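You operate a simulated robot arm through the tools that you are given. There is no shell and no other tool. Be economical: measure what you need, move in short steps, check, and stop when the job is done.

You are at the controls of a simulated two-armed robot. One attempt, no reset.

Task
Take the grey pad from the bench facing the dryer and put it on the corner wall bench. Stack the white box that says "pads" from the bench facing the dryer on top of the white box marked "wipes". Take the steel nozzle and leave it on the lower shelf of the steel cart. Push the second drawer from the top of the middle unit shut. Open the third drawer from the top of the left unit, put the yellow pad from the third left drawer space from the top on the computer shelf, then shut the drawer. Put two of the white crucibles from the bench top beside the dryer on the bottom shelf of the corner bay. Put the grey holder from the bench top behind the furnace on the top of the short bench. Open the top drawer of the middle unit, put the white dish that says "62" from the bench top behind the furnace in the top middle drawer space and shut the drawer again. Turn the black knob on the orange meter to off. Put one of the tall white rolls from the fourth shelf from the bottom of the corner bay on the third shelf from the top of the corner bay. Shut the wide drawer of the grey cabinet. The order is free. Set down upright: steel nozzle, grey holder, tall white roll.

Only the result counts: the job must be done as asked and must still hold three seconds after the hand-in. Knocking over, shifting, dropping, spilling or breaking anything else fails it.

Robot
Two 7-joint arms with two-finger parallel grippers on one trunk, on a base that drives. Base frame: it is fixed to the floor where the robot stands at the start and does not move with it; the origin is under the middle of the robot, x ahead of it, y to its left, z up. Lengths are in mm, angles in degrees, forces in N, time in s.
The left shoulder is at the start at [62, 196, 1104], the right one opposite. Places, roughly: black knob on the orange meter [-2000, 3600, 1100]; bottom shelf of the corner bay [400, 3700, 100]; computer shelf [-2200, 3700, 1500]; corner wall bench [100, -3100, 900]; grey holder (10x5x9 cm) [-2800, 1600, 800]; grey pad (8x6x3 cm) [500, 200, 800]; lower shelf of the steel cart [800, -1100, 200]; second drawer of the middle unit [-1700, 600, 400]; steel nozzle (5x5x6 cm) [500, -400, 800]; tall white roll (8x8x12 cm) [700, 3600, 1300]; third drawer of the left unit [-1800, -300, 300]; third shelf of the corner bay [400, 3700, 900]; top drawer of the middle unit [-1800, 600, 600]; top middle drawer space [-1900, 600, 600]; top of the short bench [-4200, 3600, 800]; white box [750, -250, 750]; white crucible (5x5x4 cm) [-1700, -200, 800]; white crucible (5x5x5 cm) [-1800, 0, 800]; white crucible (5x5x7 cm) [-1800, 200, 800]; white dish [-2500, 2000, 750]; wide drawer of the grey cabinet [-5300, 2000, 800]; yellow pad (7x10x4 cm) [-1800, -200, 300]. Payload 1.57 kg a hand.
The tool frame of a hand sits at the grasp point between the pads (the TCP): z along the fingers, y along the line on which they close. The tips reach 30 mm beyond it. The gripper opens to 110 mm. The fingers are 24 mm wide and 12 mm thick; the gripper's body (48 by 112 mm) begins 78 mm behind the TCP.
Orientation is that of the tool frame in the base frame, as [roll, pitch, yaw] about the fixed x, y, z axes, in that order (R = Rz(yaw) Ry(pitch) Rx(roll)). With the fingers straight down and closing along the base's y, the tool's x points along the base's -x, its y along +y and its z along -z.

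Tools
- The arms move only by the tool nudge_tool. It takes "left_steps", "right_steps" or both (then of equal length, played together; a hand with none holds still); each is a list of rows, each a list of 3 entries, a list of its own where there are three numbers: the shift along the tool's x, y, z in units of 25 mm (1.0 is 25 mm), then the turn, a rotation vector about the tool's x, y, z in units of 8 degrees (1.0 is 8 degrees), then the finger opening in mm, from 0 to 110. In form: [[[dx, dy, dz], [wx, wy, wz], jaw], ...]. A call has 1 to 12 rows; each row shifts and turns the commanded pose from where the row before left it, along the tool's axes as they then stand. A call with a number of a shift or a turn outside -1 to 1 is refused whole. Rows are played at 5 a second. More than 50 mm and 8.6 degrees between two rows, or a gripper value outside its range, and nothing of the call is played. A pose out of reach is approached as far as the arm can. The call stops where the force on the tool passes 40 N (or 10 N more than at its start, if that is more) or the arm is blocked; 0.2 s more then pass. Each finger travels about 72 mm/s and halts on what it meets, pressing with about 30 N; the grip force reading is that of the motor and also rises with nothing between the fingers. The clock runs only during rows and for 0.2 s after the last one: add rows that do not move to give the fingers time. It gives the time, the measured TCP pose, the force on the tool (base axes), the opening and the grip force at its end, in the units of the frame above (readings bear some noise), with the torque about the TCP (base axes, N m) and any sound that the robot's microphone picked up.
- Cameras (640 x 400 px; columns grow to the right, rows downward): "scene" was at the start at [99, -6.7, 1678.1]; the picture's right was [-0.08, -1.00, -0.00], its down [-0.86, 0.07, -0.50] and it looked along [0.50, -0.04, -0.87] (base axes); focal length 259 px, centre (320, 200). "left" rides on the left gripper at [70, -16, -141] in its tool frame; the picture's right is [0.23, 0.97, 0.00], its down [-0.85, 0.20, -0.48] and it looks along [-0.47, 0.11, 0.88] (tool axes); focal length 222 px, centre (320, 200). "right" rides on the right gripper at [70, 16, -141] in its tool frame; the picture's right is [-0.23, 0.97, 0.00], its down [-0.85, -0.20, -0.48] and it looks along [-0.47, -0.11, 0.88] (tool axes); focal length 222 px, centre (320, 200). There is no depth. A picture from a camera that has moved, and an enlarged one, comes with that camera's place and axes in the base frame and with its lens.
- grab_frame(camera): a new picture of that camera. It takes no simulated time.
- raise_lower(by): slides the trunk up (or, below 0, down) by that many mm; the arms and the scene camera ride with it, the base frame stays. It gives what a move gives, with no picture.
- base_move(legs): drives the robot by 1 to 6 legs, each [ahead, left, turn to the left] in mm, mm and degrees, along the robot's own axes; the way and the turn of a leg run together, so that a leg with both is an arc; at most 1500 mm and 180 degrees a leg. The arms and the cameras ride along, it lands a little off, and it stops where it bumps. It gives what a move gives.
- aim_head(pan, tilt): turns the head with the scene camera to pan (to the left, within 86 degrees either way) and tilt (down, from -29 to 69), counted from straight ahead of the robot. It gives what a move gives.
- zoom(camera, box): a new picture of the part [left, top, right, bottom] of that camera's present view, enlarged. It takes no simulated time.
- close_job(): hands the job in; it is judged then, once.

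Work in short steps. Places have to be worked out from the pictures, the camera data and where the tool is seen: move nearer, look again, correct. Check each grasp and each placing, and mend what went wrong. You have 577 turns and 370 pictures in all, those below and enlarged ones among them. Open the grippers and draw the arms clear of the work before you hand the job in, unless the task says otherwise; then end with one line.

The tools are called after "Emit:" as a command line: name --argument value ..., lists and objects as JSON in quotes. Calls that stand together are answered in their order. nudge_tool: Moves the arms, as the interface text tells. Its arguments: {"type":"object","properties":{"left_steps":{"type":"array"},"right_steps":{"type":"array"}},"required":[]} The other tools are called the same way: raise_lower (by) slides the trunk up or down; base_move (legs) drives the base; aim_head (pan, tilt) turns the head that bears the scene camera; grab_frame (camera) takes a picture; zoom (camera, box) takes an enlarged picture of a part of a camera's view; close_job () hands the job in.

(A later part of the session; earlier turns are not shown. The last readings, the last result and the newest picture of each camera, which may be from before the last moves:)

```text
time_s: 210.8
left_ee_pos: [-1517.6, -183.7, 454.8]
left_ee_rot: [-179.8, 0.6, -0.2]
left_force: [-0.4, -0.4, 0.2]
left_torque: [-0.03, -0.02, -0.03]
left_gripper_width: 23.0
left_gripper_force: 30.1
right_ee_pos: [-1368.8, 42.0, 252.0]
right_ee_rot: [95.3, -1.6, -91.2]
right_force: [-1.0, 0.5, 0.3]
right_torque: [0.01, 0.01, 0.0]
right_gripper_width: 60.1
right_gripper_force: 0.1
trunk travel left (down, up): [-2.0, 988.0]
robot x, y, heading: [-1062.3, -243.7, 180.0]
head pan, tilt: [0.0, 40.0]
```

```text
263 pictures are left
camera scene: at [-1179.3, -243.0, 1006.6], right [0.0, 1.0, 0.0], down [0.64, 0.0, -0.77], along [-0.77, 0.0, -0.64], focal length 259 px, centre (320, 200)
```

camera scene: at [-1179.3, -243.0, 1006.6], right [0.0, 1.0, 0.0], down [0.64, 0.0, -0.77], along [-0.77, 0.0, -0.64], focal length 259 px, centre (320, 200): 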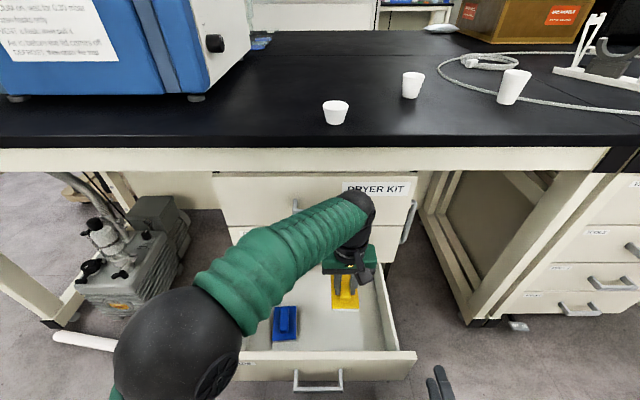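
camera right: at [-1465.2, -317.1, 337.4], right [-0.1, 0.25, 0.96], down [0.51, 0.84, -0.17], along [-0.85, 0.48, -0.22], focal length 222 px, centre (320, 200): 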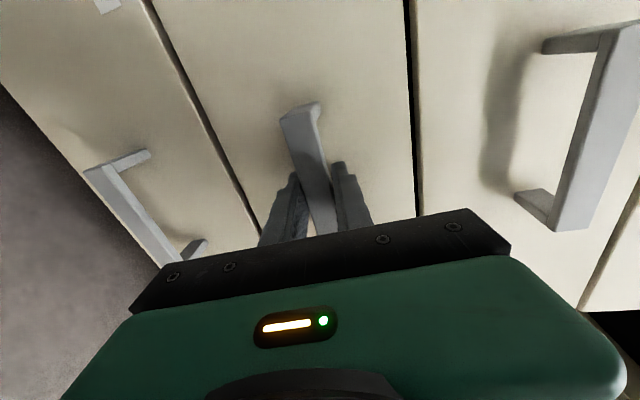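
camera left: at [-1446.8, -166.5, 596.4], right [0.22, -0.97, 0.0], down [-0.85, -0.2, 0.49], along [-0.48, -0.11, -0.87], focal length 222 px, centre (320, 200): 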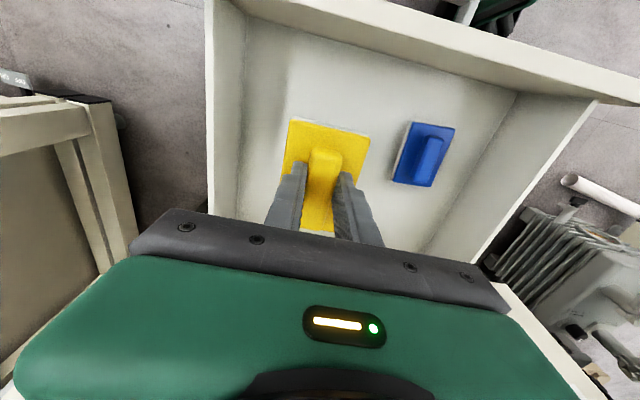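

Pad held. I draw the left hand back, up and left out of the way, close the right fingers, and back off to line up for pushing the drawer shut.

Emit:
nudge_tool --left_steps '[[[0, 0, -1], [0, 0, 0], 15], [[0.8, 0.6, -0.6], [0, 0, 0], 15], [[0.8, 0.6, -0.6], [0, 0, 0], 15], [[0.8, 0.6, -0.6], [0, 0, 0], 15], [[0.8, 0.6, -0.6], [0, 0, 0], 15], [[0.8, 0.6, -0.6], [0, 0, 0], 15], [[0.8, 0.6, -0.6], [0, 0, 0], 15], [[0.5, 0.6, -0.6], [0, 0, 0], 15], [[0, 0.6, -0.6], [0, 0, 0], 15]]' --right_steps '[[[0, 0, 0], [0, 0, 0], 40], [[0, 0, 0], [0, 0, 0], 20], [[0, 0, 0], [0, 0, 0], 0], [[0, 0, 0], [0, 0, 0], 0], [[0, 0, 0], [0, 0, 0], 0], [[0, 0, 0], [0, 0, 0], 0], [[0, 0, 0], [0, 0, 0], 0], [[0, 0, 0], [0, 0, 0], 0], [[0, 0, 0], [0, 0, 0], 0]]'

Emit:
base_move --legs '[[-100, 0, 0], [0, 160, 0]]'

Emit:
raise_lower --by 55

Emit:
grab_frame --camera "scene"

Emit:
grab_frame --camera "right"

```text
time_s: 212.8
left_ee_pos: [-1383.6, -304.8, 596.9]
left_ee_rot: [-179.8, 0.6, -0.1]
left_force: [-0.3, -0.4, -0.4]
left_torque: [-0.01, 0.01, 0.0]
left_gripper_width: 22.9
left_gripper_force: 30.0
right_ee_pos: [-1367.2, 42.8, 252.0]
right_ee_rot: [95.4, -1.6, -91.2]
right_force: [-0.1, 0.1, 0.0]
right_torque: [0.02, -0.01, -0.01]
right_gripper_width: 0.0
right_gripper_force: 21.0
trunk travel left (down, up): [-2.0, 988.0]
robot x, y, heading: [-1063.9, -246.0, 180.0]
head pan, tilt: [0.0, 40.0]
```

```text
time_s: 214.9
left_ee_pos: [-1286.4, -465.7, 597.0]
left_ee_rot: [-180.0, 0.7, -0.2]
left_force: [0.7, -0.7, -1.2]
left_torque: [0.05, -0.01, 0.0]
left_gripper_width: 22.9
left_gripper_force: 30.3
right_ee_pos: [-1271.2, -120.3, 252.8]
right_ee_rot: [95.4, -1.6, -91.1]
right_force: [0.2, -1.0, 0.1]
right_torque: [0.02, -0.01, 0.0]
right_gripper_width: 0.1
right_gripper_force: 21.0
trunk travel left (down, up): [-2.0, 988.0]
robot x, y, heading: [-964.4, -406.0, 179.8]
head pan, tilt: [0.0, 40.0]
```

```text
time_s: 215.9
left_ee_pos: [-1286.4, -466.8, 651.5]
left_ee_rot: [-179.8, 0.7, -0.2]
left_force: [-0.1, 0.2, -0.9]
left_torque: [-0.02, -0.01, 0.03]
left_gripper_width: 23.2
left_gripper_force: 29.9
right_ee_pos: [-1270.7, -120.1, 308.6]
right_ee_rot: [95.3, -1.5, -91.1]
right_force: [-0.1, 0.2, 0.6]
right_torque: [-0.03, 0.01, -0.01]
right_gripper_width: 0.3
right_gripper_force: 21.3
trunk travel left (down, up): [-57.0, 933.0]
robot x, y, heading: [-964.8, -407.2, 179.9]
head pan, tilt: [0.0, 40.0]
```

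```text
262 pictures are left
camera scene: at [-1080.9, -405.0, 1061.7], right [0.0, 1.0, 0.0], down [0.64, 0.0, -0.77], along [-0.77, 0.0, -0.64], focal length 259 px, centre (320, 200)
```

scene: 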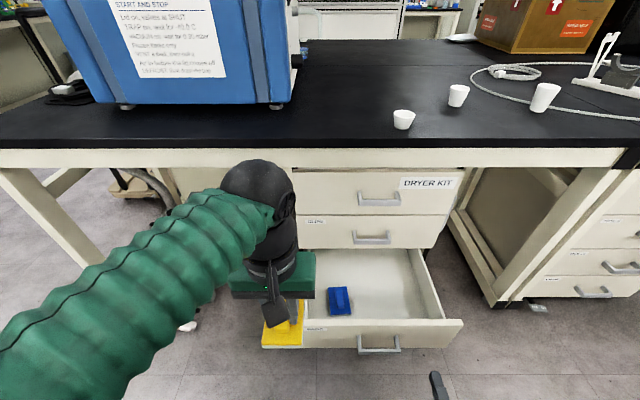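

```text
261 pictures are left
camera right: at [-1133.1, -190.2, 339.3], right [-0.09, 0.25, 0.96], down [0.51, 0.84, -0.18], along [-0.86, 0.48, -0.2], focal length 222 px, centre (320, 200)
```

right: 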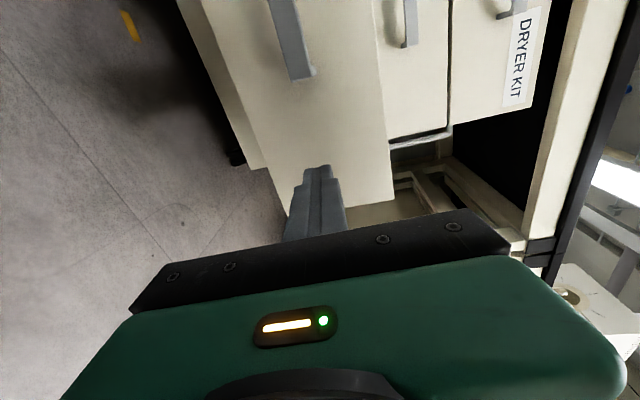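

The fist faces the panel's right part. I drive 100 ahead, then push with the arm.

Emit:
base_move --legs '[[100, 0, 0]]'

Emit:
nudge_tool --right_steps '[[[0, 0.1, 0.8], [0, 0, 0], 0], [[0, 0.1, 0.8], [0, 0, 0], 0], [[0, 0.1, 0.8], [0, 0, 0], 0], [[0, 0.1, 0.8], [0, 0, 0], 0], [[0, 0.1, 0.8], [0, 0, 0], 0], [[0, 0.1, 0.8], [0, 0, 0], 0], [[0, 0.1, 0.8], [0, 0, 0], 0], [[0, 0.1, 0.8], [0, 0, 0], 0], [[0, 0.1, 0.8], [0, 0, 0], 0], [[0, 0.1, 0.8], [0, 0, 0], 0], [[0, 0.1, 0.8], [0, 0, 0], 0], [[0, 0.1, 0.8], [0, 0, 0], 0]]'

Emit:
grab_frame --camera "scene"

```text
time_s: 217.0
left_ee_pos: [-1387.8, -467.0, 652.5]
left_ee_rot: [-179.8, 0.7, 0.0]
left_force: [-0.5, 0.5, -0.2]
left_torque: [-0.04, -0.02, -0.01]
left_gripper_width: 22.9
left_gripper_force: 30.1
right_ee_pos: [-1372.7, -120.3, 308.0]
right_ee_rot: [95.2, -1.5, -90.9]
right_force: [0.3, -0.5, 1.0]
right_torque: [0.02, 0.02, 0.04]
right_gripper_width: 0.1
right_gripper_force: 21.1
trunk travel left (down, up): [-57.0, 933.0]
robot x, y, heading: [-1066.1, -403.9, -180.2]
head pan, tilt: [0.0, 40.0]
```

```text
time_s: 219.6
left_ee_pos: [-1387.0, -467.6, 652.0]
left_ee_rot: [-179.8, 0.8, 0.0]
left_force: [0.6, 0.4, -0.9]
left_torque: [-0.03, 0.0, 0.0]
left_gripper_width: 23.0
left_gripper_force: 30.3
right_ee_pos: [-1604.3, -114.3, 316.6]
right_ee_rot: [95.3, -1.6, -91.0]
right_force: [10.0, -0.7, 6.0]
right_torque: [-0.05, 0.3, 0.13]
right_gripper_width: 0.1
right_gripper_force: 21.5
trunk travel left (down, up): [-57.0, 933.0]
robot x, y, heading: [-1063.0, -403.9, 180.1]
head pan, tilt: [0.0, 40.0]
stopped in row 12 (right hand): the force on the tool passed its limit at 80 N (the readings are from after the stop); the commanded pose is now the measured one
```

```text
260 pictures are left
camera scene: at [-1181.0, -405.8, 1061.9], right [0.0, 1.0, 0.0], down [0.64, 0.0, -0.77], along [-0.77, 0.0, -0.64], focal length 259 px, centre (320, 200)
```

scene: 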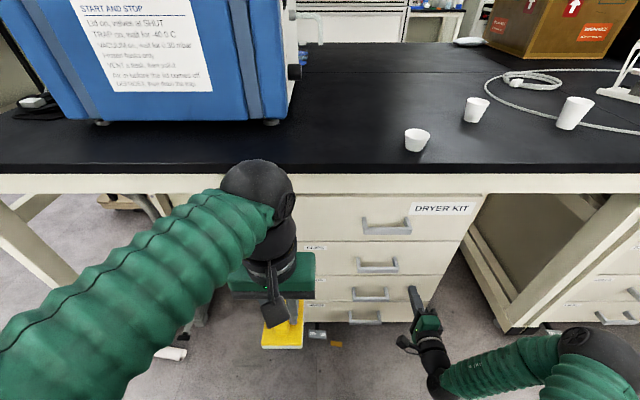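

Emit:
zoom --camera "scene" --box '[290, 180, 490, 340]'

Emit:
nudge_tool --right_steps '[[[0, 0, -1], [0, 0, 0], 0], [[0, 0, -1], [0, 0, 0], 0], [[0, 0, -1], [0, 0, 0], 0], [[0, 0, -1], [0, 0, 0], 0], [[0, 0, -1], [0, 0, 0], 0], [[0, 0, -1], [0, 0, 0], 0]]'

```text
2.50 times, centred on (390, 260) of scene
camera zoom: at [-1181.0, -405.8, 1061.9], right [0.0, 1.0, 0.0], down [0.64, 0.0, -0.77], along [-0.77, 0.0, -0.64], focal length 647 px, centre (145, 50)
```

zoom: 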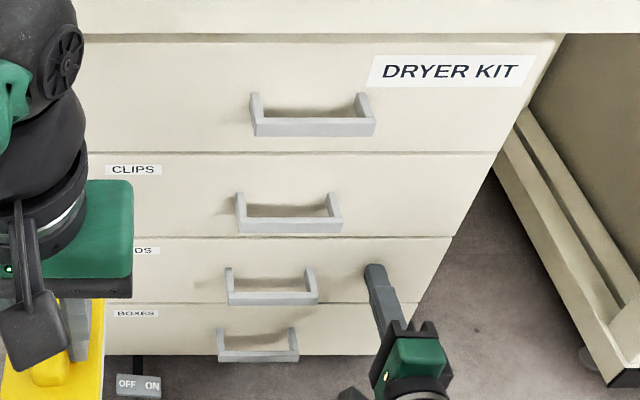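

```text
time_s: 221.0
left_ee_pos: [-1386.6, -466.7, 652.7]
left_ee_rot: [-179.8, 0.7, -0.2]
left_force: [-0.4, -0.2, 0.1]
left_torque: [-0.01, -0.04, 0.0]
left_gripper_width: 22.9
left_gripper_force: 29.8
right_ee_pos: [-1457.4, -115.9, 327.8]
right_ee_rot: [95.3, -1.6, -91.0]
right_force: [-1.1, 0.5, -0.5]
right_torque: [-0.03, 0.03, 0.0]
right_gripper_width: 0.0
right_gripper_force: 21.0
right hand out of reach, approached as far as the arm can: row 6
trunk travel left (down, up): [-57.0, 933.0]
robot x, y, heading: [-1068.7, -409.6, 179.8]
head pan, tilt: [0.0, 40.0]
```

Third drawer is shut. Next I use the already-turned right hand to open the top drawer of the middle unit: raise the trunk, tilt the tool to ~45° down, and reposition.

Emit:
base_move --legs '[[-120, 0, 0]]'

Emit:
raise_lower --by 260

Emit:
nudge_tool --right_steps '[[[0, 0, 0], [1, 0, 0], 30], [[0, 0, 0], [1, 0, 0], 50], [[0, 0, 0], [1, 0, 0], 50], [[0, 0, 0], [1, 0, 0], 50], [[0, 0, 0], [1, 0, 0], 50], [[-1, 0, 0], [0, 0, 0], 50], [[-1, 0, 0], [0, 0, 0], 50], [[-1, 0, 0], [0, 0, 0], 50], [[-1, 0, 0], [0, 0, 0], 50], [[-1, 0, 0], [0, 0, 0], 50], [[-1, 0, 0], [0, 0, 0], 50]]'

Emit:
base_move --legs '[[0, -520, 0]]'

Emit:
aim_head --pan -30 --tilt 45

Emit:
grab_frame --camera "scene"

```text
time_s: 222.3
left_ee_pos: [-1266.1, -466.9, 651.9]
left_ee_rot: [-179.8, 0.7, -0.2]
left_force: [0.4, -0.2, -0.5]
left_torque: [-0.01, 0.01, -0.01]
left_gripper_width: 23.1
left_gripper_force: 30.1
right_ee_pos: [-1335.6, -115.3, 327.1]
right_ee_rot: [95.2, -1.6, -91.1]
right_force: [0.3, 0.2, 0.3]
right_torque: [0.0, -0.02, 0.02]
right_gripper_width: 0.0
right_gripper_force: 21.0
trunk travel left (down, up): [-57.0, 933.0]
robot x, y, heading: [-941.4, -400.0, 179.8]
head pan, tilt: [0.0, 40.0]
```

```text
time_s: 224.9
left_ee_pos: [-1267.4, -467.1, 912.8]
left_ee_rot: [-179.8, 0.7, -0.2]
left_force: [-0.2, -0.1, -0.4]
left_torque: [0.03, -0.01, -0.02]
left_gripper_width: 22.9
left_gripper_force: 29.9
right_ee_pos: [-1337.2, -114.5, 587.7]
right_ee_rot: [95.3, -1.7, -91.2]
right_force: [0.2, 0.9, -0.2]
right_torque: [0.01, 0.02, 0.0]
right_gripper_width: 0.1
right_gripper_force: 21.2
trunk travel left (down, up): [-317.0, 673.0]
robot x, y, heading: [-946.4, -404.8, 179.4]
head pan, tilt: [0.0, 40.0]
```

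```text
time_s: 227.3
left_ee_pos: [-1267.1, -466.0, 912.0]
left_ee_rot: [-179.8, 0.7, -0.2]
left_force: [0.6, -0.1, -0.9]
left_torque: [-0.01, 0.01, -0.02]
left_gripper_width: 23.2
left_gripper_force: 29.1
right_ee_pos: [-1362.9, 63.2, 537.6]
right_ee_rot: [135.4, -1.8, -91.1]
right_force: [0.6, 0.2, -0.3]
right_torque: [0.01, -0.01, 0.01]
right_gripper_width: 50.0
right_gripper_force: 0.1
right hand out of reach, approached as far as the arm can: row 1, 2, 3, 4
trunk travel left (down, up): [-317.0, 673.0]
robot x, y, heading: [-946.7, -405.5, 179.7]
head pan, tilt: [0.0, 40.0]
```

```text
time_s: 230.3
left_ee_pos: [-1266.0, 42.3, 910.4]
left_ee_rot: [-179.7, 0.8, 0.1]
left_force: [-0.4, 0.2, -0.4]
left_torque: [-0.04, 0.03, -0.01]
left_gripper_width: 23.0
left_gripper_force: 29.7
right_ee_pos: [-1365.4, 571.5, 539.1]
right_ee_rot: [135.2, -1.4, -91.0]
right_force: [-0.3, 0.0, -0.1]
right_torque: [-0.02, 0.04, 0.01]
right_gripper_width: 49.9
right_gripper_force: 0.0
trunk travel left (down, up): [-317.0, 673.0]
robot x, y, heading: [-948.0, 105.9, -179.7]
head pan, tilt: [0.0, 40.0]
```

```text
time_s: 231.3
left_ee_pos: [-1265.3, 44.0, 912.6]
left_ee_rot: [-179.9, 0.7, 0.0]
left_force: [0.7, -0.4, -0.4]
left_torque: [0.0, 0.0, 0.04]
left_gripper_width: 23.0
left_gripper_force: 29.9
right_ee_pos: [-1365.1, 571.7, 537.4]
right_ee_rot: [135.3, -1.7, -91.0]
right_force: [-0.1, 0.0, 0.9]
right_torque: [0.02, 0.02, -0.02]
right_gripper_width: 50.1
right_gripper_force: 0.1
trunk travel left (down, up): [-317.0, 673.0]
robot x, y, heading: [-945.0, 106.3, -179.7]
head pan, tilt: [-30.0, 45.0]
```

```text
258 pictures are left
camera scene: at [-1047.1, 147.8, 1314.3], right [0.5, 0.87, 0.0], down [0.61, -0.35, -0.71], along [-0.61, 0.35, -0.71], focal length 259 px, centre (320, 200)
```

scene: 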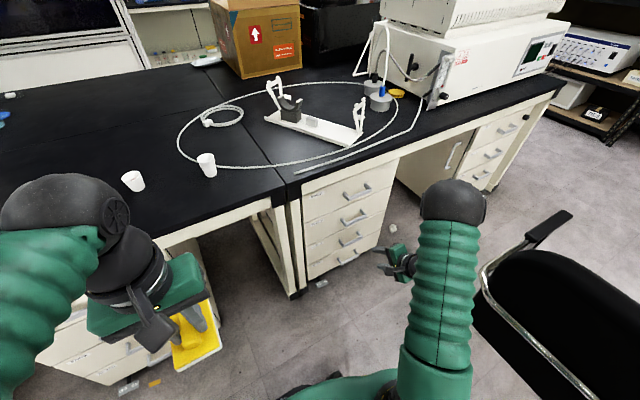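

Elbow is well forward of the chair. I level the tool again, raise 77, shift 30 right, then check the handle's position.

Emit:
nudge_tool --right_steps '[[[0, 0, 0], [-1, 0, 0], 50], [[0, 0, 0], [-1, 0, 0], 60], [[0, 0, 0], [-1, 0, 0], 60], [[0, 0, 0], [-1, 0, 0], 60], [[0, 0, 0], [-1, 0, 0], 60]]'

Emit:
raise_lower --by 75

Emit:
base_move --legs '[[60, -35, 0]]'

Emit:
grab_frame --camera "right"

Emit:
grab_frame --camera "scene"

```text
time_s: 232.5
left_ee_pos: [-1267.4, 45.3, 911.9]
left_ee_rot: [-179.8, 0.7, 0.0]
left_force: [-0.6, 0.8, -1.1]
left_torque: [0.0, -0.01, 0.01]
left_gripper_width: 23.0
left_gripper_force: 29.7
right_ee_pos: [-1365.3, 572.6, 537.5]
right_ee_rot: [95.2, -1.6, -91.0]
right_force: [-0.6, -0.4, -0.2]
right_torque: [-0.04, -0.01, 0.01]
right_gripper_width: 59.7
right_gripper_force: 0.0
trunk travel left (down, up): [-317.0, 673.0]
robot x, y, heading: [-944.1, 106.9, -179.8]
head pan, tilt: [-30.0, 45.0]
```

```text
time_s: 233.6
left_ee_pos: [-1265.4, 43.3, 987.3]
left_ee_rot: [-179.8, 0.6, 0.1]
left_force: [0.9, -0.3, -1.8]
left_torque: [0.02, 0.0, -0.02]
left_gripper_width: 23.0
left_gripper_force: 29.7
right_ee_pos: [-1366.0, 571.4, 613.6]
right_ee_rot: [95.3, -1.6, -91.0]
right_force: [0.2, -0.2, -0.9]
right_torque: [0.03, 0.0, 0.02]
right_gripper_width: 59.9
right_gripper_force: 0.2
trunk travel left (down, up): [-392.0, 598.0]
robot x, y, heading: [-944.4, 102.5, -180.0]
head pan, tilt: [-30.0, 45.0]
```

```text
time_s: 234.6
left_ee_pos: [-1327.8, 68.9, 985.6]
left_ee_rot: [-179.3, 0.7, 0.2]
left_force: [-0.2, 0.0, -1.1]
left_torque: [0.02, 0.0, 0.0]
left_gripper_width: 23.1
left_gripper_force: 30.1
right_ee_pos: [-1426.6, 600.8, 617.1]
right_ee_rot: [95.4, -1.2, -91.0]
right_force: [-1.3, 0.2, 0.2]
right_torque: [0.05, 0.02, -0.01]
right_gripper_width: 60.1
right_gripper_force: 0.0
trunk travel left (down, up): [-392.0, 598.0]
robot x, y, heading: [-1003.1, 138.1, -179.9]
head pan, tilt: [-30.0, 45.0]
```

```text
257 pictures are left
camera right: at [-1288.3, 529.7, 647.1], right [-0.09, 0.25, 0.96], down [0.51, 0.84, -0.17], along [-0.86, 0.48, -0.2], focal length 222 px, centre (320, 200)
```

right: 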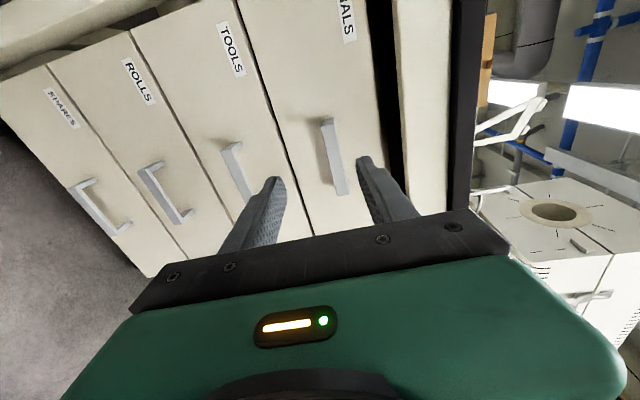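

```text
256 pictures are left
camera scene: at [-1108.4, 168.0, 1389.6], right [0.5, 0.87, 0.01], down [0.61, -0.35, -0.71], along [-0.61, 0.36, -0.71], focal length 259 px, centre (320, 200)
```

scene: 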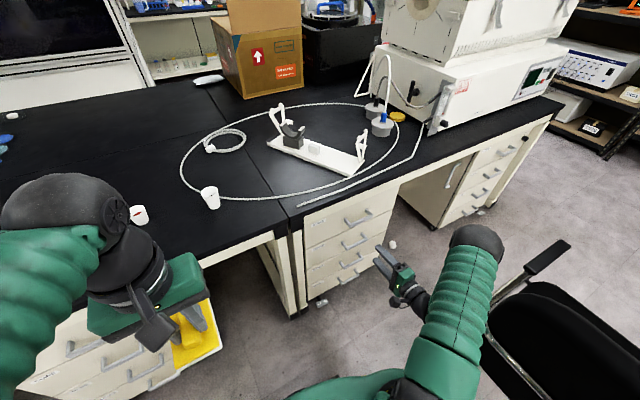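

The top handle lies between the fingers' planes at about (-1603, 638, 611). I drive 150 ahead and 20 right.

Emit:
base_move --legs '[[150, -20, 0]]'

Emit:
grab_frame --camera "right"

```text
time_s: 236.0
left_ee_pos: [-1477.3, 92.9, 986.6]
left_ee_rot: [-179.8, 0.5, 0.5]
left_force: [-1.0, -0.6, -0.7]
left_torque: [-0.01, -0.03, -0.01]
left_gripper_width: 23.0
left_gripper_force: 30.0
right_ee_pos: [-1576.7, 620.9, 613.7]
right_ee_rot: [95.3, -1.5, -90.7]
right_force: [0.0, -0.6, -0.5]
right_torque: [-0.02, 0.01, 0.01]
right_gripper_width: 60.1
right_gripper_force: 0.0
trunk travel left (down, up): [-392.0, 598.0]
robot x, y, heading: [-1152.1, 155.1, -179.8]
head pan, tilt: [-30.0, 45.0]
```

```text
255 pictures are left
camera right: at [-1438.9, 551.8, 644.5], right [-0.09, 0.25, 0.96], down [0.51, 0.84, -0.18], along [-0.86, 0.47, -0.2], focal length 222 px, centre (320, 200)
```

right: 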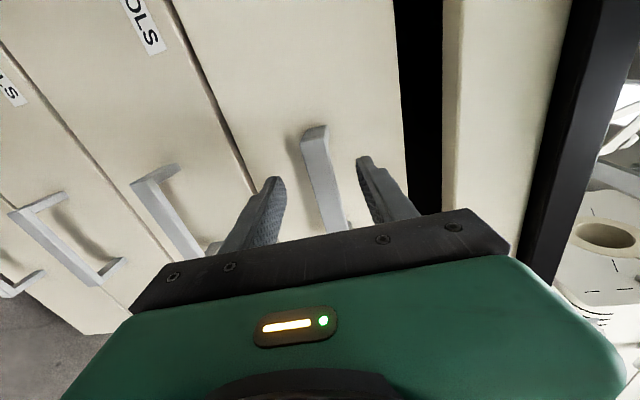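

Emit:
nudge_tool --right_steps '[[[0, 0.1, 0.6], [0, 0, 0], 60], [[0, 0.1, 0.5], [0, 0, 0], 50], [[0, 0, 0], [0, 0, 0], 35], [[0, 0, 0], [0, 0, 0], 25], [[0, 0, 0], [0, 0, 0], 15], [[0, 0, 0], [0, 0, 0], 0], [[0, 0, 0], [0, 0, 0], 0]]'

Emit:
grab_frame --camera "right"

```text
time_s: 237.6
left_ee_pos: [-1475.0, 95.3, 987.4]
left_ee_rot: [-179.9, 0.6, 0.4]
left_force: [0.2, 0.4, -0.9]
left_torque: [-0.02, -0.05, -0.05]
left_gripper_width: 23.0
left_gripper_force: 30.1
right_ee_pos: [-1605.4, 622.3, 613.0]
right_ee_rot: [95.4, -1.6, -90.7]
right_force: [12.6, -6.0, -7.3]
right_torque: [0.74, 0.5, 0.66]
right_gripper_width: 20.9
right_gripper_force: 34.0
trunk travel left (down, up): [-392.0, 598.0]
robot x, y, heading: [-1153.2, 155.8, -179.8]
head pan, tilt: [-30.0, 45.0]
```

```text
254 pictures are left
camera right: at [-1465.7, 553.0, 645.2], right [-0.09, 0.26, 0.96], down [0.51, 0.84, -0.18], along [-0.86, 0.47, -0.2], focal length 222 px, centre (320, 200)
```

right: 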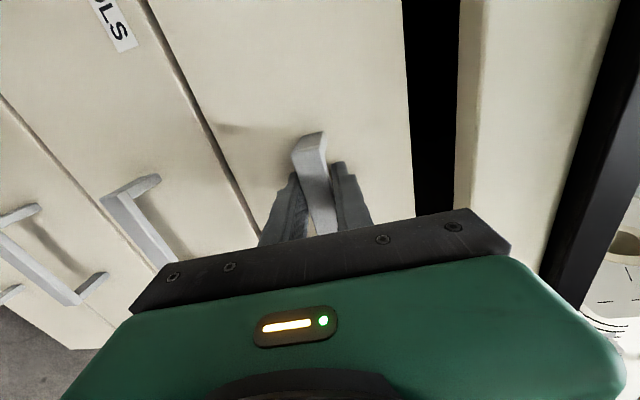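

Gripped. I pull 60 mm with the arm, then 160 with the base.

Emit:
nudge_tool --right_steps '[[[0, -0.08, -0.8], [0, 0, 0], 0], [[0, -0.08, -0.8], [0, 0, 0], 0], [[0, -0.08, -0.8], [0, 0, 0], 0]]'

Emit:
base_move --legs '[[-160, 0, 0]]'

Emit:
grab_frame --camera "scene"

```text
time_s: 238.4
left_ee_pos: [-1475.1, 94.3, 987.4]
left_ee_rot: [-179.8, 0.7, 0.4]
left_force: [0.4, 0.4, -0.4]
left_torque: [-0.02, 0.03, -0.03]
left_gripper_width: 23.1
left_gripper_force: 29.8
right_ee_pos: [-1544.5, 622.5, 614.3]
right_ee_rot: [95.3, -1.7, -90.6]
right_force: [-1.5, -2.7, -9.3]
right_torque: [0.82, 0.18, 0.64]
right_gripper_width: 20.9
right_gripper_force: 34.0
trunk travel left (down, up): [-392.0, 598.0]
robot x, y, heading: [-1158.8, 150.8, -179.8]
head pan, tilt: [-30.0, 45.0]
```

```text
time_s: 239.8
left_ee_pos: [-1316.9, 95.5, 986.4]
left_ee_rot: [-179.8, 0.6, 0.4]
left_force: [0.5, -0.3, 0.0]
left_torque: [-0.02, 0.01, 0.01]
left_gripper_width: 23.1
left_gripper_force: 30.2
right_ee_pos: [-1388.8, 624.1, 614.0]
right_ee_rot: [95.3, -1.6, -90.6]
right_force: [-1.5, -3.8, -10.1]
right_torque: [1.03, 0.24, -0.62]
right_gripper_width: 21.0
right_gripper_force: 34.2
trunk travel left (down, up): [-392.0, 598.0]
robot x, y, heading: [-993.7, 158.2, -179.7]
head pan, tilt: [-30.0, 45.0]
```

```text
253 pictures are left
camera scene: at [-1098.7, 201.2, 1389.2], right [0.49, 0.87, 0.0], down [0.62, -0.35, -0.71], along [-0.61, 0.35, -0.71], focal length 259 px, centre (320, 200)
```

scene: 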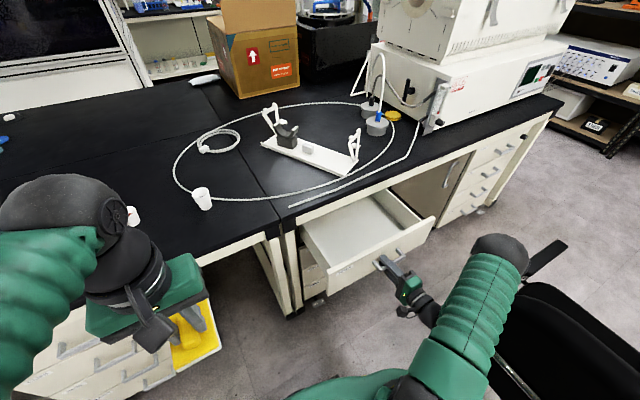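

Top middle drawer is open and empty. I release the handle, withdraw, and move away left and back while turning the right hand to tool-down.

Emit:
nudge_tool --right_steps '[[[0, 0, 0], [0, 0, 0], 40], [[0, 0, 0], [0, 0, 0], 60], [[0, 0, 0], [0, 0, 0], 60], [[0, 0, -0.8], [0, 0, 0], 60], [[0, 0, -0.8], [0, 0, 0], 60], [[0, 0, -0.8], [0, 0, 0], 60]]'

Emit:
base_move --legs '[[0, 520, 0]]'

Emit:
nudge_tool --right_steps '[[[0, 0, 0], [1, 0, 0], 60], [[0, 0, 0], [1, 0, 0], 60], [[0, 0, 0], [1, 0, 0], 60], [[0, 0, 0], [1, 0, 0], 60], [[0, 0, 0], [1, 0, 0], 60], [[0, 0, 0], [1, 0, 0], 60], [[0, 0, 0], [1, 0, 0], 60], [[0, 0, 0], [1, 0, 0], 60], [[0, 0, 0], [1, 0, 0], 60], [[0, 0, 0], [1, 0, 0], 60], [[0, 0, 0], [0.6, 0, 0], 60]]'

Emit:
nudge_tool --right_steps '[[[0, 0, 0], [0, 0, -1], 80], [[0, 0, 0], [0, 0, -1], 80], [[0, 0, 0], [0, 0, -1], 80], [[0, 0, 0], [0, 0, -1], 80], [[0, 0, 0], [0, 0, -1], 80], [[0, 0, 0], [0, 0, -1], 80], [[0, 0, 0], [0, 0, -1], 80], [[0, 0, 0], [0, 0, -1], 80], [[0, 0, 0], [0, 0, -1], 80], [[0, 0, 0], [0, 0, -1], 80], [[0, 0, 0], [0, 0, -1], 80]]'

Emit:
raise_lower --by 200

Emit:
aim_head --pan 0 --tilt 45

Emit:
grab_frame --camera "scene"

```text
time_s: 241.2
left_ee_pos: [-1317.2, 94.2, 987.7]
left_ee_rot: [-179.7, 0.8, 0.6]
left_force: [0.3, -0.7, 0.3]
left_torque: [0.01, 0.0, 0.0]
left_gripper_width: 23.2
left_gripper_force: 30.5
right_ee_pos: [-1328.6, 620.5, 621.4]
right_ee_rot: [95.2, -1.5, -90.5]
right_force: [0.3, 0.6, -0.4]
right_torque: [-0.01, 0.0, 0.01]
right_gripper_width: 59.6
right_gripper_force: 0.1
trunk travel left (down, up): [-392.0, 598.0]
robot x, y, heading: [-993.3, 156.2, -179.7]
head pan, tilt: [-30.0, 45.0]
```

```text
time_s: 244.2
left_ee_pos: [-1310.6, -429.9, 988.6]
left_ee_rot: [-179.9, 0.7, 0.9]
left_force: [0.2, 0.9, -1.7]
left_torque: [-0.01, -0.03, 0.01]
left_gripper_width: 22.9
left_gripper_force: 30.4
right_ee_pos: [-1327.0, 95.0, 618.6]
right_ee_rot: [95.2, -1.8, -90.1]
right_force: [0.1, -0.3, 0.2]
right_torque: [0.02, -0.04, -0.02]
right_gripper_width: 60.0
right_gripper_force: 0.1
trunk travel left (down, up): [-392.0, 598.0]
robot x, y, heading: [-987.2, -363.5, -179.3]
head pan, tilt: [-30.0, 45.0]
```

```text
time_s: 246.7
left_ee_pos: [-1310.8, -433.4, 987.2]
left_ee_rot: [-179.7, 0.6, 1.0]
left_force: [-0.4, -0.3, -0.5]
left_torque: [0.02, -0.04, 0.0]
left_gripper_width: 23.1
left_gripper_force: 29.6
right_ee_pos: [-1326.8, 93.8, 620.5]
right_ee_rot: [-179.8, -1.4, -90.1]
right_force: [-0.3, -0.3, -0.5]
right_torque: [0.02, 0.0, 0.01]
right_gripper_width: 60.1
right_gripper_force: 0.1
trunk travel left (down, up): [-392.0, 598.0]
robot x, y, heading: [-994.1, -367.3, -179.1]
head pan, tilt: [-30.0, 45.0]
```

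```text
time_s: 249.1
left_ee_pos: [-1310.2, -433.4, 987.9]
left_ee_rot: [-179.7, 0.5, 0.9]
left_force: [0.1, 0.0, -0.1]
left_torque: [0.0, 0.0, 0.0]
left_gripper_width: 22.9
left_gripper_force: 29.9
right_ee_pos: [-1326.7, 93.2, 618.7]
right_ee_rot: [178.5, -0.1, -1.9]
right_force: [0.5, -0.3, 0.0]
right_torque: [0.0, -0.04, -0.01]
right_gripper_width: 79.8
right_gripper_force: 0.0
trunk travel left (down, up): [-392.0, 598.0]
robot x, y, heading: [-986.2, -367.1, -178.9]
head pan, tilt: [-30.0, 45.0]
```

```text
time_s: 251.2
left_ee_pos: [-1311.2, -433.5, 1186.3]
left_ee_rot: [-179.8, 0.7, 0.9]
left_force: [-0.9, 0.9, -0.8]
left_torque: [-0.01, 0.04, 0.02]
left_gripper_width: 22.8
left_gripper_force: 30.1
right_ee_pos: [-1327.9, 93.9, 820.7]
right_ee_rot: [178.4, -0.2, -2.1]
right_force: [-0.7, -0.1, 0.2]
right_torque: [0.0, 0.0, 0.0]
right_gripper_width: 79.9
right_gripper_force: 0.1
trunk travel left (down, up): [-592.0, 398.0]
robot x, y, heading: [-990.2, -370.2, -179.2]
head pan, tilt: [-30.0, 45.0]
```

```text
time_s: 252.2
left_ee_pos: [-1310.5, -434.3, 1187.3]
left_ee_rot: [-179.7, 0.6, 0.9]
left_force: [-0.6, 0.1, -1.1]
left_torque: [-0.03, 0.03, -0.04]
left_gripper_width: 22.7
left_gripper_force: 29.9
right_ee_pos: [-1327.5, 93.7, 820.7]
right_ee_rot: [178.5, -0.1, -2.1]
right_force: [0.6, 1.1, -0.9]
right_torque: [0.0, 0.02, 0.02]
right_gripper_width: 80.1
right_gripper_force: 0.1
trunk travel left (down, up): [-592.0, 398.0]
robot x, y, heading: [-992.2, -365.6, -179.2]
head pan, tilt: [0.0, 45.0]
```

```text
252 pictures are left
camera scene: at [-1103.5, -366.0, 1589.4], right [-0.01, 1.0, 0.0], down [0.71, 0.01, -0.71], along [-0.71, -0.01, -0.71], focal length 259 px, centre (320, 200)
```

scene: 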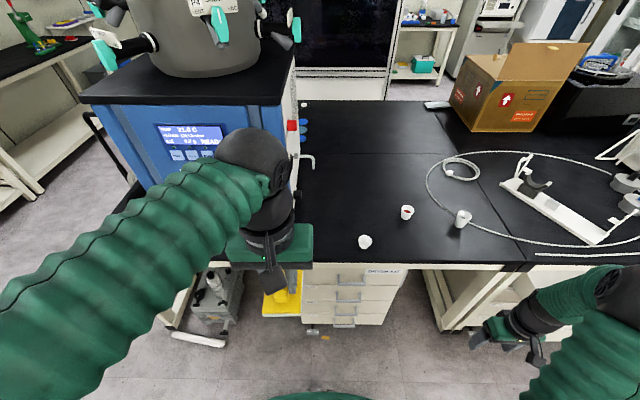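

Crucible A stands at about (-1648, -211) on a bench at z≈805. I raise the right hand, drive in, and bring it over A.

Emit:
nudge_tool --right_steps '[[[0, 0, -1], [0, 0, 0], 80], [[0, 0, -1], [0, 0, 0], 80], [[0, 0, -1], [0, 0, 0], 80], [[0, 0, -1], [0, 0, 0], 80], [[0, 0, -1], [0, 0, 0], 80], [[0, 0, -1], [0, 0, 0], 80]]'

Emit:
base_move --legs '[[160, 0, 0]]'

Emit:
nudge_tool --right_steps '[[[-0.5, 1, 0], [0, 0, 0], 80], [[-0.5, 1, 0], [0, 0, 0], 80], [[-0.5, 1, 0], [0, 0, 0], 80], [[-0.5, 1, 0], [0, 0, 0], 80], [[-0.5, 1, 0], [0, 0, 0], 80], [[-0.5, 1, 0], [0, 0, 0], 80], [[-0.5, 1, 0], [0, 0, 0], 80], [[-0.5, 1, 0], [0, 0, 0], 80], [[-0.5, 1, 0], [0, 0, 0], 80], [[-0.5, 1, 0], [0, 0, 0], 80], [[-0.7, 1, 0], [0, 0, 0], 80], [[-0.7, 1, 0], [0, 0, 0], 80]]'

Emit:
raise_lower --by -80

Emit:
grab_frame --camera "right"

Emit:
grab_frame --camera "scene"

```text
time_s: 253.6
left_ee_pos: [-1310.9, -433.5, 1185.9]
left_ee_rot: [-179.6, 0.7, 1.0]
left_force: [0.4, -0.5, -0.9]
left_torque: [0.02, 0.0, 0.01]
left_gripper_width: 22.8
left_gripper_force: 29.9
right_ee_pos: [-1329.1, 98.0, 969.1]
right_ee_rot: [178.7, 0.0, -2.0]
right_force: [-0.3, 0.5, 0.1]
right_torque: [-0.02, -0.03, 0.04]
right_gripper_width: 79.9
right_gripper_force: 0.1
trunk travel left (down, up): [-592.0, 398.0]
robot x, y, heading: [-990.4, -363.5, -179.4]
head pan, tilt: [0.0, 45.0]
```

```text
time_s: 255.0
left_ee_pos: [-1467.7, -436.0, 1187.6]
left_ee_rot: [-179.8, 0.7, 0.8]
left_force: [0.6, -0.8, -0.2]
left_torque: [0.0, -0.01, 0.01]
left_gripper_width: 23.0
left_gripper_force: 29.6
right_ee_pos: [-1486.1, 96.1, 970.0]
right_ee_rot: [178.6, 0.0, -2.3]
right_force: [-0.3, -0.3, -0.7]
right_torque: [0.02, -0.03, -0.01]
right_gripper_width: 80.1
right_gripper_force: 0.1
trunk travel left (down, up): [-592.0, 398.0]
robot x, y, heading: [-1149.7, -370.8, -179.3]
head pan, tilt: [0.0, 45.0]
```

```text
time_s: 257.6
left_ee_pos: [-1471.1, -437.2, 1186.0]
left_ee_rot: [-179.6, 0.6, 0.8]
left_force: [-0.1, 0.4, -0.6]
left_torque: [-0.02, 0.0, 0.03]
left_gripper_width: 23.1
left_gripper_force: 30.6
right_ee_pos: [-1660.3, -198.5, 977.2]
right_ee_rot: [178.6, -0.2, -2.3]
right_force: [0.3, -0.7, 0.1]
right_torque: [-0.01, -0.02, 0.01]
right_gripper_width: 79.9
right_gripper_force: 0.1
trunk travel left (down, up): [-592.0, 398.0]
robot x, y, heading: [-1149.7, -366.2, -179.5]
head pan, tilt: [0.0, 45.0]
```

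```text
time_s: 258.8
left_ee_pos: [-1471.4, -436.1, 1107.2]
left_ee_rot: [-179.6, 0.6, 0.8]
left_force: [-0.6, -1.0, 0.7]
left_torque: [0.03, -0.02, 0.04]
left_gripper_width: 22.9
left_gripper_force: 30.3
right_ee_pos: [-1659.1, -197.7, 896.6]
right_ee_rot: [178.6, -0.1, -2.3]
right_force: [0.3, 0.7, 0.4]
right_torque: [0.0, 0.02, -0.02]
right_gripper_width: 80.0
right_gripper_force: 0.1
trunk travel left (down, up): [-512.0, 478.0]
robot x, y, heading: [-1149.1, -366.3, -179.4]
head pan, tilt: [0.0, 45.0]
```

```text
251 pictures are left
camera right: at [-1590.4, -211.8, 1038.8], right [-0.27, -0.96, 0.02], down [-0.85, 0.24, 0.47], along [-0.46, 0.11, -0.88], focal length 222 px, centre (320, 200)
```

right: 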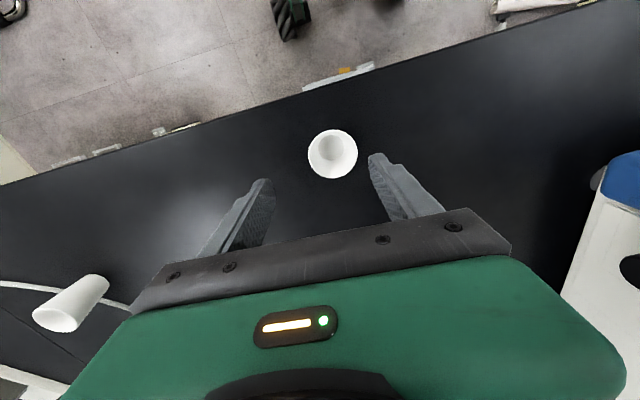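

```text
250 pictures are left
camera scene: at [-1264.2, -369.8, 1509.4], right [-0.01, 1.0, 0.0], down [0.71, 0.01, -0.71], along [-0.71, -0.01, -0.71], focal length 259 px, centre (320, 200)
```

scene: 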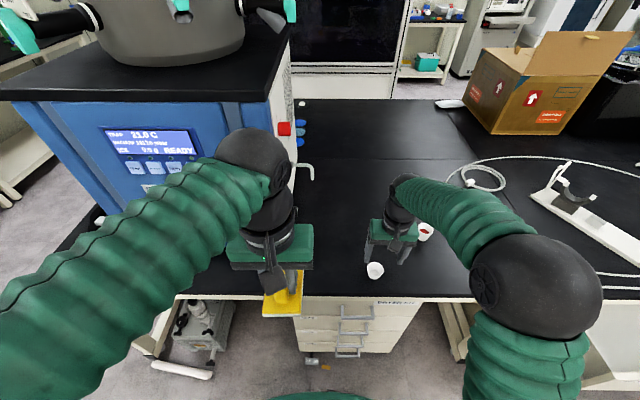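

Crucible rim at (-1650, -211). I centre, descend and grasp.

Emit:
nudge_tool --right_steps '[[[0.36, 0.53, 0], [0, 0, 0], 80], [[0, 0, 0.9], [0, 0, 0], 80], [[0, 0, 0.9], [0, 0, 0], 80], [[0, 0, 0.4], [0, 0, 0], 80], [[0, 0, 0], [0, 0, 0], 60], [[0, 0, 0], [0, 0, 0], 35], [[0, 0, 0], [0, 0, 0], 20], [[0, 0, 0], [0, 0, 0], 20]]'

Emit:
grab_frame --camera "right"

```text
time_s: 260.6
left_ee_pos: [-1472.7, -436.5, 1106.2]
left_ee_rot: [-179.6, 0.6, 0.8]
left_force: [-0.8, 0.4, -0.4]
left_torque: [-0.01, 0.01, -0.02]
left_gripper_width: 23.2
left_gripper_force: 29.7
right_ee_pos: [-1650.1, -212.7, 842.0]
right_ee_rot: [178.6, -0.1, -2.3]
right_force: [-0.4, -0.2, -0.1]
right_torque: [-0.03, -0.02, -0.01]
right_gripper_width: 42.7
right_gripper_force: 29.7
trunk travel left (down, up): [-512.0, 478.0]
robot x, y, heading: [-1149.2, -368.2, -179.5]
head pan, tilt: [0.0, 45.0]
```

```text
249 pictures are left
camera right: at [-1581.8, -226.7, 984.3], right [-0.27, -0.96, 0.02], down [-0.85, 0.24, 0.47], along [-0.46, 0.11, -0.88], focal length 222 px, centre (320, 200)
```

right: 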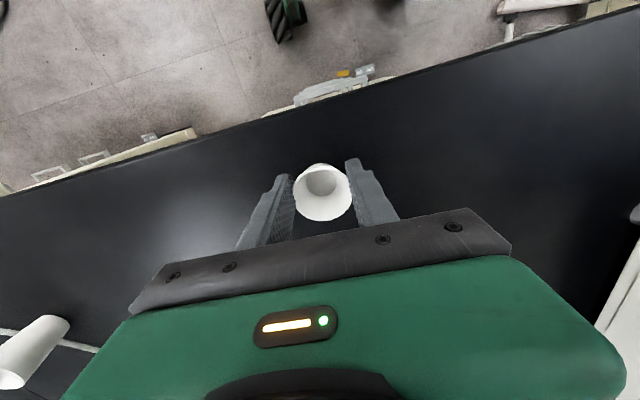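

Crucible gripped. I lift, back away from the bench, then travel toward the shelving along x≈-100.

Emit:
raise_lower --by 120

Emit:
base_move --legs '[[-1050, 0, 0], [0, 0, -90]]'

Emit:
aim_head --pan 0 --tilt 15

Emit:
grab_frame --camera "scene"

```text
time_s: 262.1
left_ee_pos: [-1471.6, -436.8, 1226.0]
left_ee_rot: [-179.6, 0.6, 0.8]
left_force: [-1.3, 0.9, -0.9]
left_torque: [0.01, 0.01, -0.03]
left_gripper_width: 22.9
left_gripper_force: 30.0
right_ee_pos: [-1650.9, -213.3, 961.8]
right_ee_rot: [178.6, 0.0, -2.3]
right_force: [0.1, -0.8, 0.1]
right_torque: [0.0, 0.01, 0.0]
right_gripper_width: 42.6
right_gripper_force: 30.7
trunk travel left (down, up): [-632.0, 358.0]
robot x, y, heading: [-1152.5, -368.3, -179.3]
head pan, tilt: [0.0, 45.0]
```

```text
time_s: 271.4
left_ee_pos: [-150.2, -42.4, 1227.1]
left_ee_rot: [-179.7, 0.7, -90.5]
left_force: [0.3, -0.2, -0.2]
left_torque: [-0.02, -0.04, 0.0]
left_gripper_width: 22.8
left_gripper_force: 30.0
right_ee_pos: [78.2, 130.9, 962.9]
right_ee_rot: [178.6, -0.1, -93.6]
right_force: [0.2, -0.7, -0.7]
right_torque: [-0.01, 0.03, -0.01]
right_gripper_width: 42.6
right_gripper_force: 30.3
trunk travel left (down, up): [-632.0, 358.0]
robot x, y, heading: [-85.7, -369.0, 89.7]
head pan, tilt: [0.0, 45.0]
```

```text
time_s: 272.3
left_ee_pos: [-149.9, -42.4, 1226.7]
left_ee_rot: [-179.6, 0.6, -90.6]
left_force: [0.1, 0.4, -1.1]
left_torque: [0.0, -0.04, 0.01]
left_gripper_width: 23.2
left_gripper_force: 29.9
right_ee_pos: [78.0, 130.1, 963.1]
right_ee_rot: [178.6, -0.2, -93.6]
right_force: [0.6, -0.2, -0.2]
right_torque: [0.0, 0.0, 0.0]
right_gripper_width: 43.0
right_gripper_force: 29.6
trunk travel left (down, up): [-632.0, 358.0]
robot x, y, heading: [-90.1, -366.6, 89.2]
head pan, tilt: [0.0, 15.0]
```

```text
248 pictures are left
camera scene: at [-87.7, -239.3, 1676.1], right [1.0, -0.01, 0.0], down [0.0, -0.26, -0.97], along [0.01, 0.97, -0.26], focal length 259 px, centre (320, 200)
```

scene: 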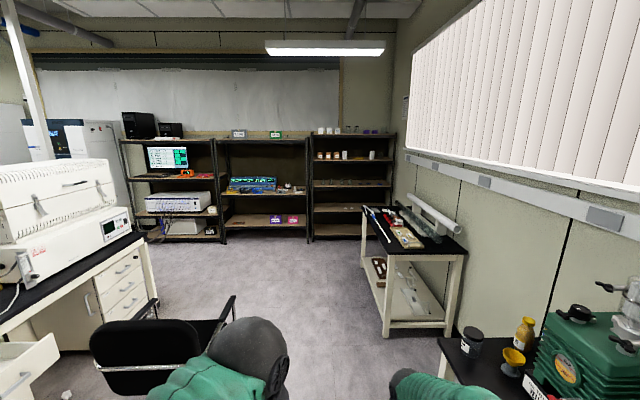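

The way is clear along x≈-90. I drive up to about y=2450.

Emit:
base_move --legs '[[1450, 0, 0], [1350, 0, 0]]'

Emit:
aim_head --pan -15 --tilt 25

Emit:
grab_frame --camera "scene"

```text
time_s: 285.8
left_ee_pos: [-103.3, 2739.1, 1228.0]
left_ee_rot: [-179.6, 0.8, -90.8]
left_force: [-0.6, 0.2, -0.5]
left_torque: [-0.01, 0.01, 0.0]
left_gripper_width: 23.2
left_gripper_force: 29.8
right_ee_pos: [125.5, 2912.8, 962.4]
right_ee_rot: [178.7, -0.1, -93.7]
right_force: [0.4, -0.7, -0.2]
right_torque: [-0.02, 0.02, 0.04]
right_gripper_width: 42.9
right_gripper_force: 30.3
trunk travel left (down, up): [-632.0, 358.0]
robot x, y, heading: [-43.0, 2418.1, 89.3]
head pan, tilt: [0.0, 15.0]
```

```text
time_s: 286.6
left_ee_pos: [-103.1, 2738.1, 1225.7]
left_ee_rot: [-179.6, 0.7, -90.8]
left_force: [0.5, -0.1, -0.4]
left_torque: [-0.02, -0.01, 0.0]
left_gripper_width: 23.1
left_gripper_force: 30.5
right_ee_pos: [125.8, 2913.1, 963.6]
right_ee_rot: [178.6, -0.1, -93.7]
right_force: [-0.3, 0.3, -0.6]
right_torque: [-0.01, 0.01, 0.0]
right_gripper_width: 42.6
right_gripper_force: 29.6
trunk travel left (down, up): [-632.0, 358.0]
robot x, y, heading: [-42.3, 2416.5, 89.2]
head pan, tilt: [-15.0, 25.0]
```

```text
247 pictures are left
camera scene: at [-17.4, 2538.6, 1659.9], right [0.96, -0.27, 0.0], down [-0.11, -0.41, -0.91], along [0.24, 0.87, -0.42], focal length 259 px, centre (320, 200)
```

scene: 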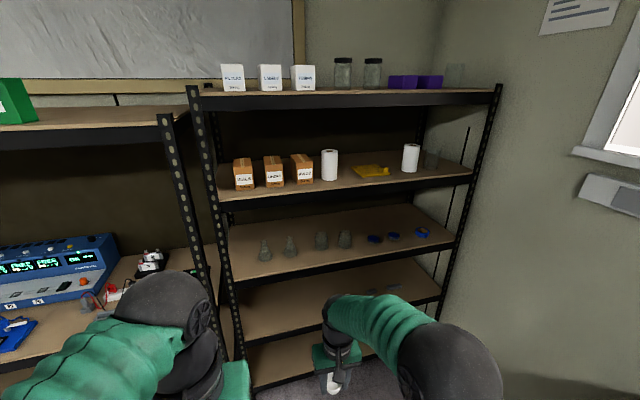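

The corner bay is in view. I'll place the yellow pad first: move left to the computer bay (top shelf with the PCs) and look.

Emit:
base_move --legs '[[100, 1000, 0], [0, 1000, 0]]'

Emit:
raise_lower --by 250

Emit:
aim_head --pan 10 --tilt 20

Emit:
grab_frame --camera "scene"

```text
time_s: 296.7
left_ee_pos: [-2089.4, 2885.3, 1232.5]
left_ee_rot: [-180.0, 1.7, -93.7]
left_force: [-2.0, -1.6, -0.3]
left_torque: [0.14, -0.15, 0.02]
left_gripper_width: 23.1
left_gripper_force: 30.2
right_ee_pos: [-1855.6, 3052.2, 969.3]
right_ee_rot: [178.1, 0.8, -96.8]
right_force: [-0.6, 0.4, -0.7]
right_torque: [0.0, -0.1, -0.01]
right_gripper_width: 42.8
right_gripper_force: 30.2
trunk travel left (down, up): [-632.0, 358.0]
robot x, y, heading: [-2056.7, 2582.0, 86.5]
head pan, tilt: [-15.0, 25.0]
```

```text
time_s: 299.2
left_ee_pos: [-2110.1, 2901.4, 1477.6]
left_ee_rot: [-178.9, 0.9, -93.7]
left_force: [-0.4, 0.5, -0.6]
left_torque: [-0.03, 0.0, 0.0]
left_gripper_width: 23.0
left_gripper_force: 29.9
right_ee_pos: [-1870.7, 3065.1, 1217.1]
right_ee_rot: [179.2, 0.1, -96.7]
right_force: [-0.1, -0.2, -0.1]
right_torque: [0.01, -0.01, 0.03]
right_gripper_width: 42.6
right_gripper_force: 29.7
trunk travel left (down, up): [-882.0, 108.0]
robot x, y, heading: [-2053.7, 2583.5, 86.2]
head pan, tilt: [-15.0, 25.0]
```

```text
time_s: 300.1
left_ee_pos: [-2111.4, 2903.9, 1477.4]
left_ee_rot: [-178.9, 0.9, -93.7]
left_force: [0.4, 0.7, -1.3]
left_torque: [-0.03, -0.03, -0.04]
left_gripper_width: 23.3
left_gripper_force: 30.7
right_ee_pos: [-1870.8, 3065.2, 1216.9]
right_ee_rot: [179.1, 0.0, -96.6]
right_force: [-1.3, -0.2, 0.2]
right_torque: [0.0, -0.01, 0.02]
right_gripper_width: 42.8
right_gripper_force: 30.3
trunk travel left (down, up): [-882.0, 108.0]
robot x, y, heading: [-2054.9, 2583.9, 86.3]
head pan, tilt: [10.0, 20.0]
```

```text
246 pictures are left
camera scene: at [-2052.6, 2709.5, 1919.0], right [0.99, 0.11, -0.01], down [0.03, -0.34, -0.94], along [-0.1, 0.93, -0.34], focal length 259 px, centre (320, 200)
```

scene: 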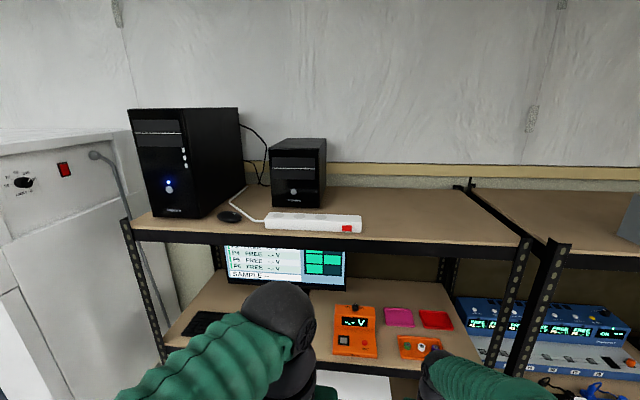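

Top shelf (z≈1535) holds the computers, with free space at its right. I raise fully, retract the right hand, raise the left, and line up with x≈-1760.

Emit:
raise_lower --by 105

Emit:
nudge_tool --right_steps '[[[1, 0, 0], [0, 0, 0], 20], [[1, 0, 0], [0, 0, 0], 20], [[1, 0, 0], [0, 0, 0], 20], [[1, 0, 0], [0, 0, 0], 20], [[1, 0, 0], [0, 0, 0], 20], [[0, 0, 0], [0, 0, 0], 20]]' --left_steps '[[[-1, 0, -1], [0, 0, 0], 15], [[-1, 0, -1], [0, 0, 0], 15], [[-1, 0, -0.8], [0, 0, 0], 15], [[-1, 0, 0], [0, 0, 0], 15], [[-1, 0, 0], [0, 0, 0], 15], [[-1, 0, 0], [0, 0, 0], 15]]'

Emit:
base_move --legs '[[0, -310, 3.7]]'

Emit:
grab_frame --camera "scene"

```text
time_s: 301.5
left_ee_pos: [-2111.2, 2903.7, 1582.5]
left_ee_rot: [-178.8, 0.9, -93.7]
left_force: [0.8, 0.6, 0.4]
left_torque: [-0.03, -0.02, 0.02]
left_gripper_width: 22.7
left_gripper_force: 29.6
right_ee_pos: [-1872.3, 3065.8, 1321.1]
right_ee_rot: [179.2, 0.1, -96.7]
right_force: [0.6, -0.3, 0.2]
right_torque: [0.01, 0.0, 0.02]
right_gripper_width: 42.7
right_gripper_force: 29.7
trunk travel left (down, up): [-987.0, 3.0]
robot x, y, heading: [-2056.0, 2580.4, 86.1]
head pan, tilt: [10.0, 20.0]
```

```text
time_s: 302.9
left_ee_pos: [-2102.5, 3055.7, 1656.7]
left_ee_rot: [-178.8, 0.8, -93.6]
left_force: [-1.4, 0.1, -1.3]
left_torque: [0.03, -0.02, -0.01]
left_gripper_width: 23.2
left_gripper_force: 29.7
right_ee_pos: [-1885.6, 2943.5, 1321.4]
right_ee_rot: [179.2, 0.0, -96.5]
right_force: [0.5, 1.5, -0.1]
right_torque: [-0.02, -0.03, 0.0]
right_gripper_width: 42.7
right_gripper_force: 29.9
trunk travel left (down, up): [-987.0, 3.0]
robot x, y, heading: [-2057.6, 2580.5, 86.5]
head pan, tilt: [10.0, 20.0]
```

```text
time_s: 305.0
left_ee_pos: [-1840.6, 3042.0, 1653.7]
left_ee_rot: [-178.4, 0.8, -89.8]
left_force: [-0.4, 0.6, -0.7]
left_torque: [-0.01, 0.01, 0.04]
left_gripper_width: 22.8
left_gripper_force: 30.0
right_ee_pos: [-1616.4, 2944.0, 1321.2]
right_ee_rot: [179.7, 0.0, -92.9]
right_force: [-0.2, 0.0, 0.2]
right_torque: [0.01, 0.01, 0.06]
right_gripper_width: 42.7
right_gripper_force: 30.2
trunk travel left (down, up): [-987.0, 3.0]
robot x, y, heading: [-1747.8, 2571.8, 90.1]
head pan, tilt: [10.0, 20.0]
```

```text
245 pictures are left
camera scene: at [-1780.2, 2701.2, 2022.5], right [0.98, 0.17, 0.01], down [0.07, -0.34, -0.94], along [-0.16, 0.92, -0.35], focal length 259 px, centre (320, 200)
```

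scene: 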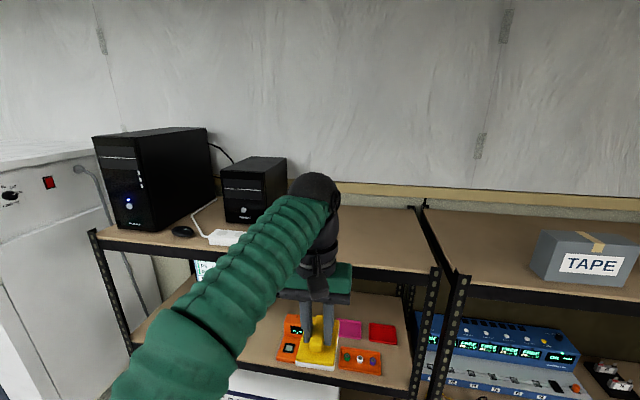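

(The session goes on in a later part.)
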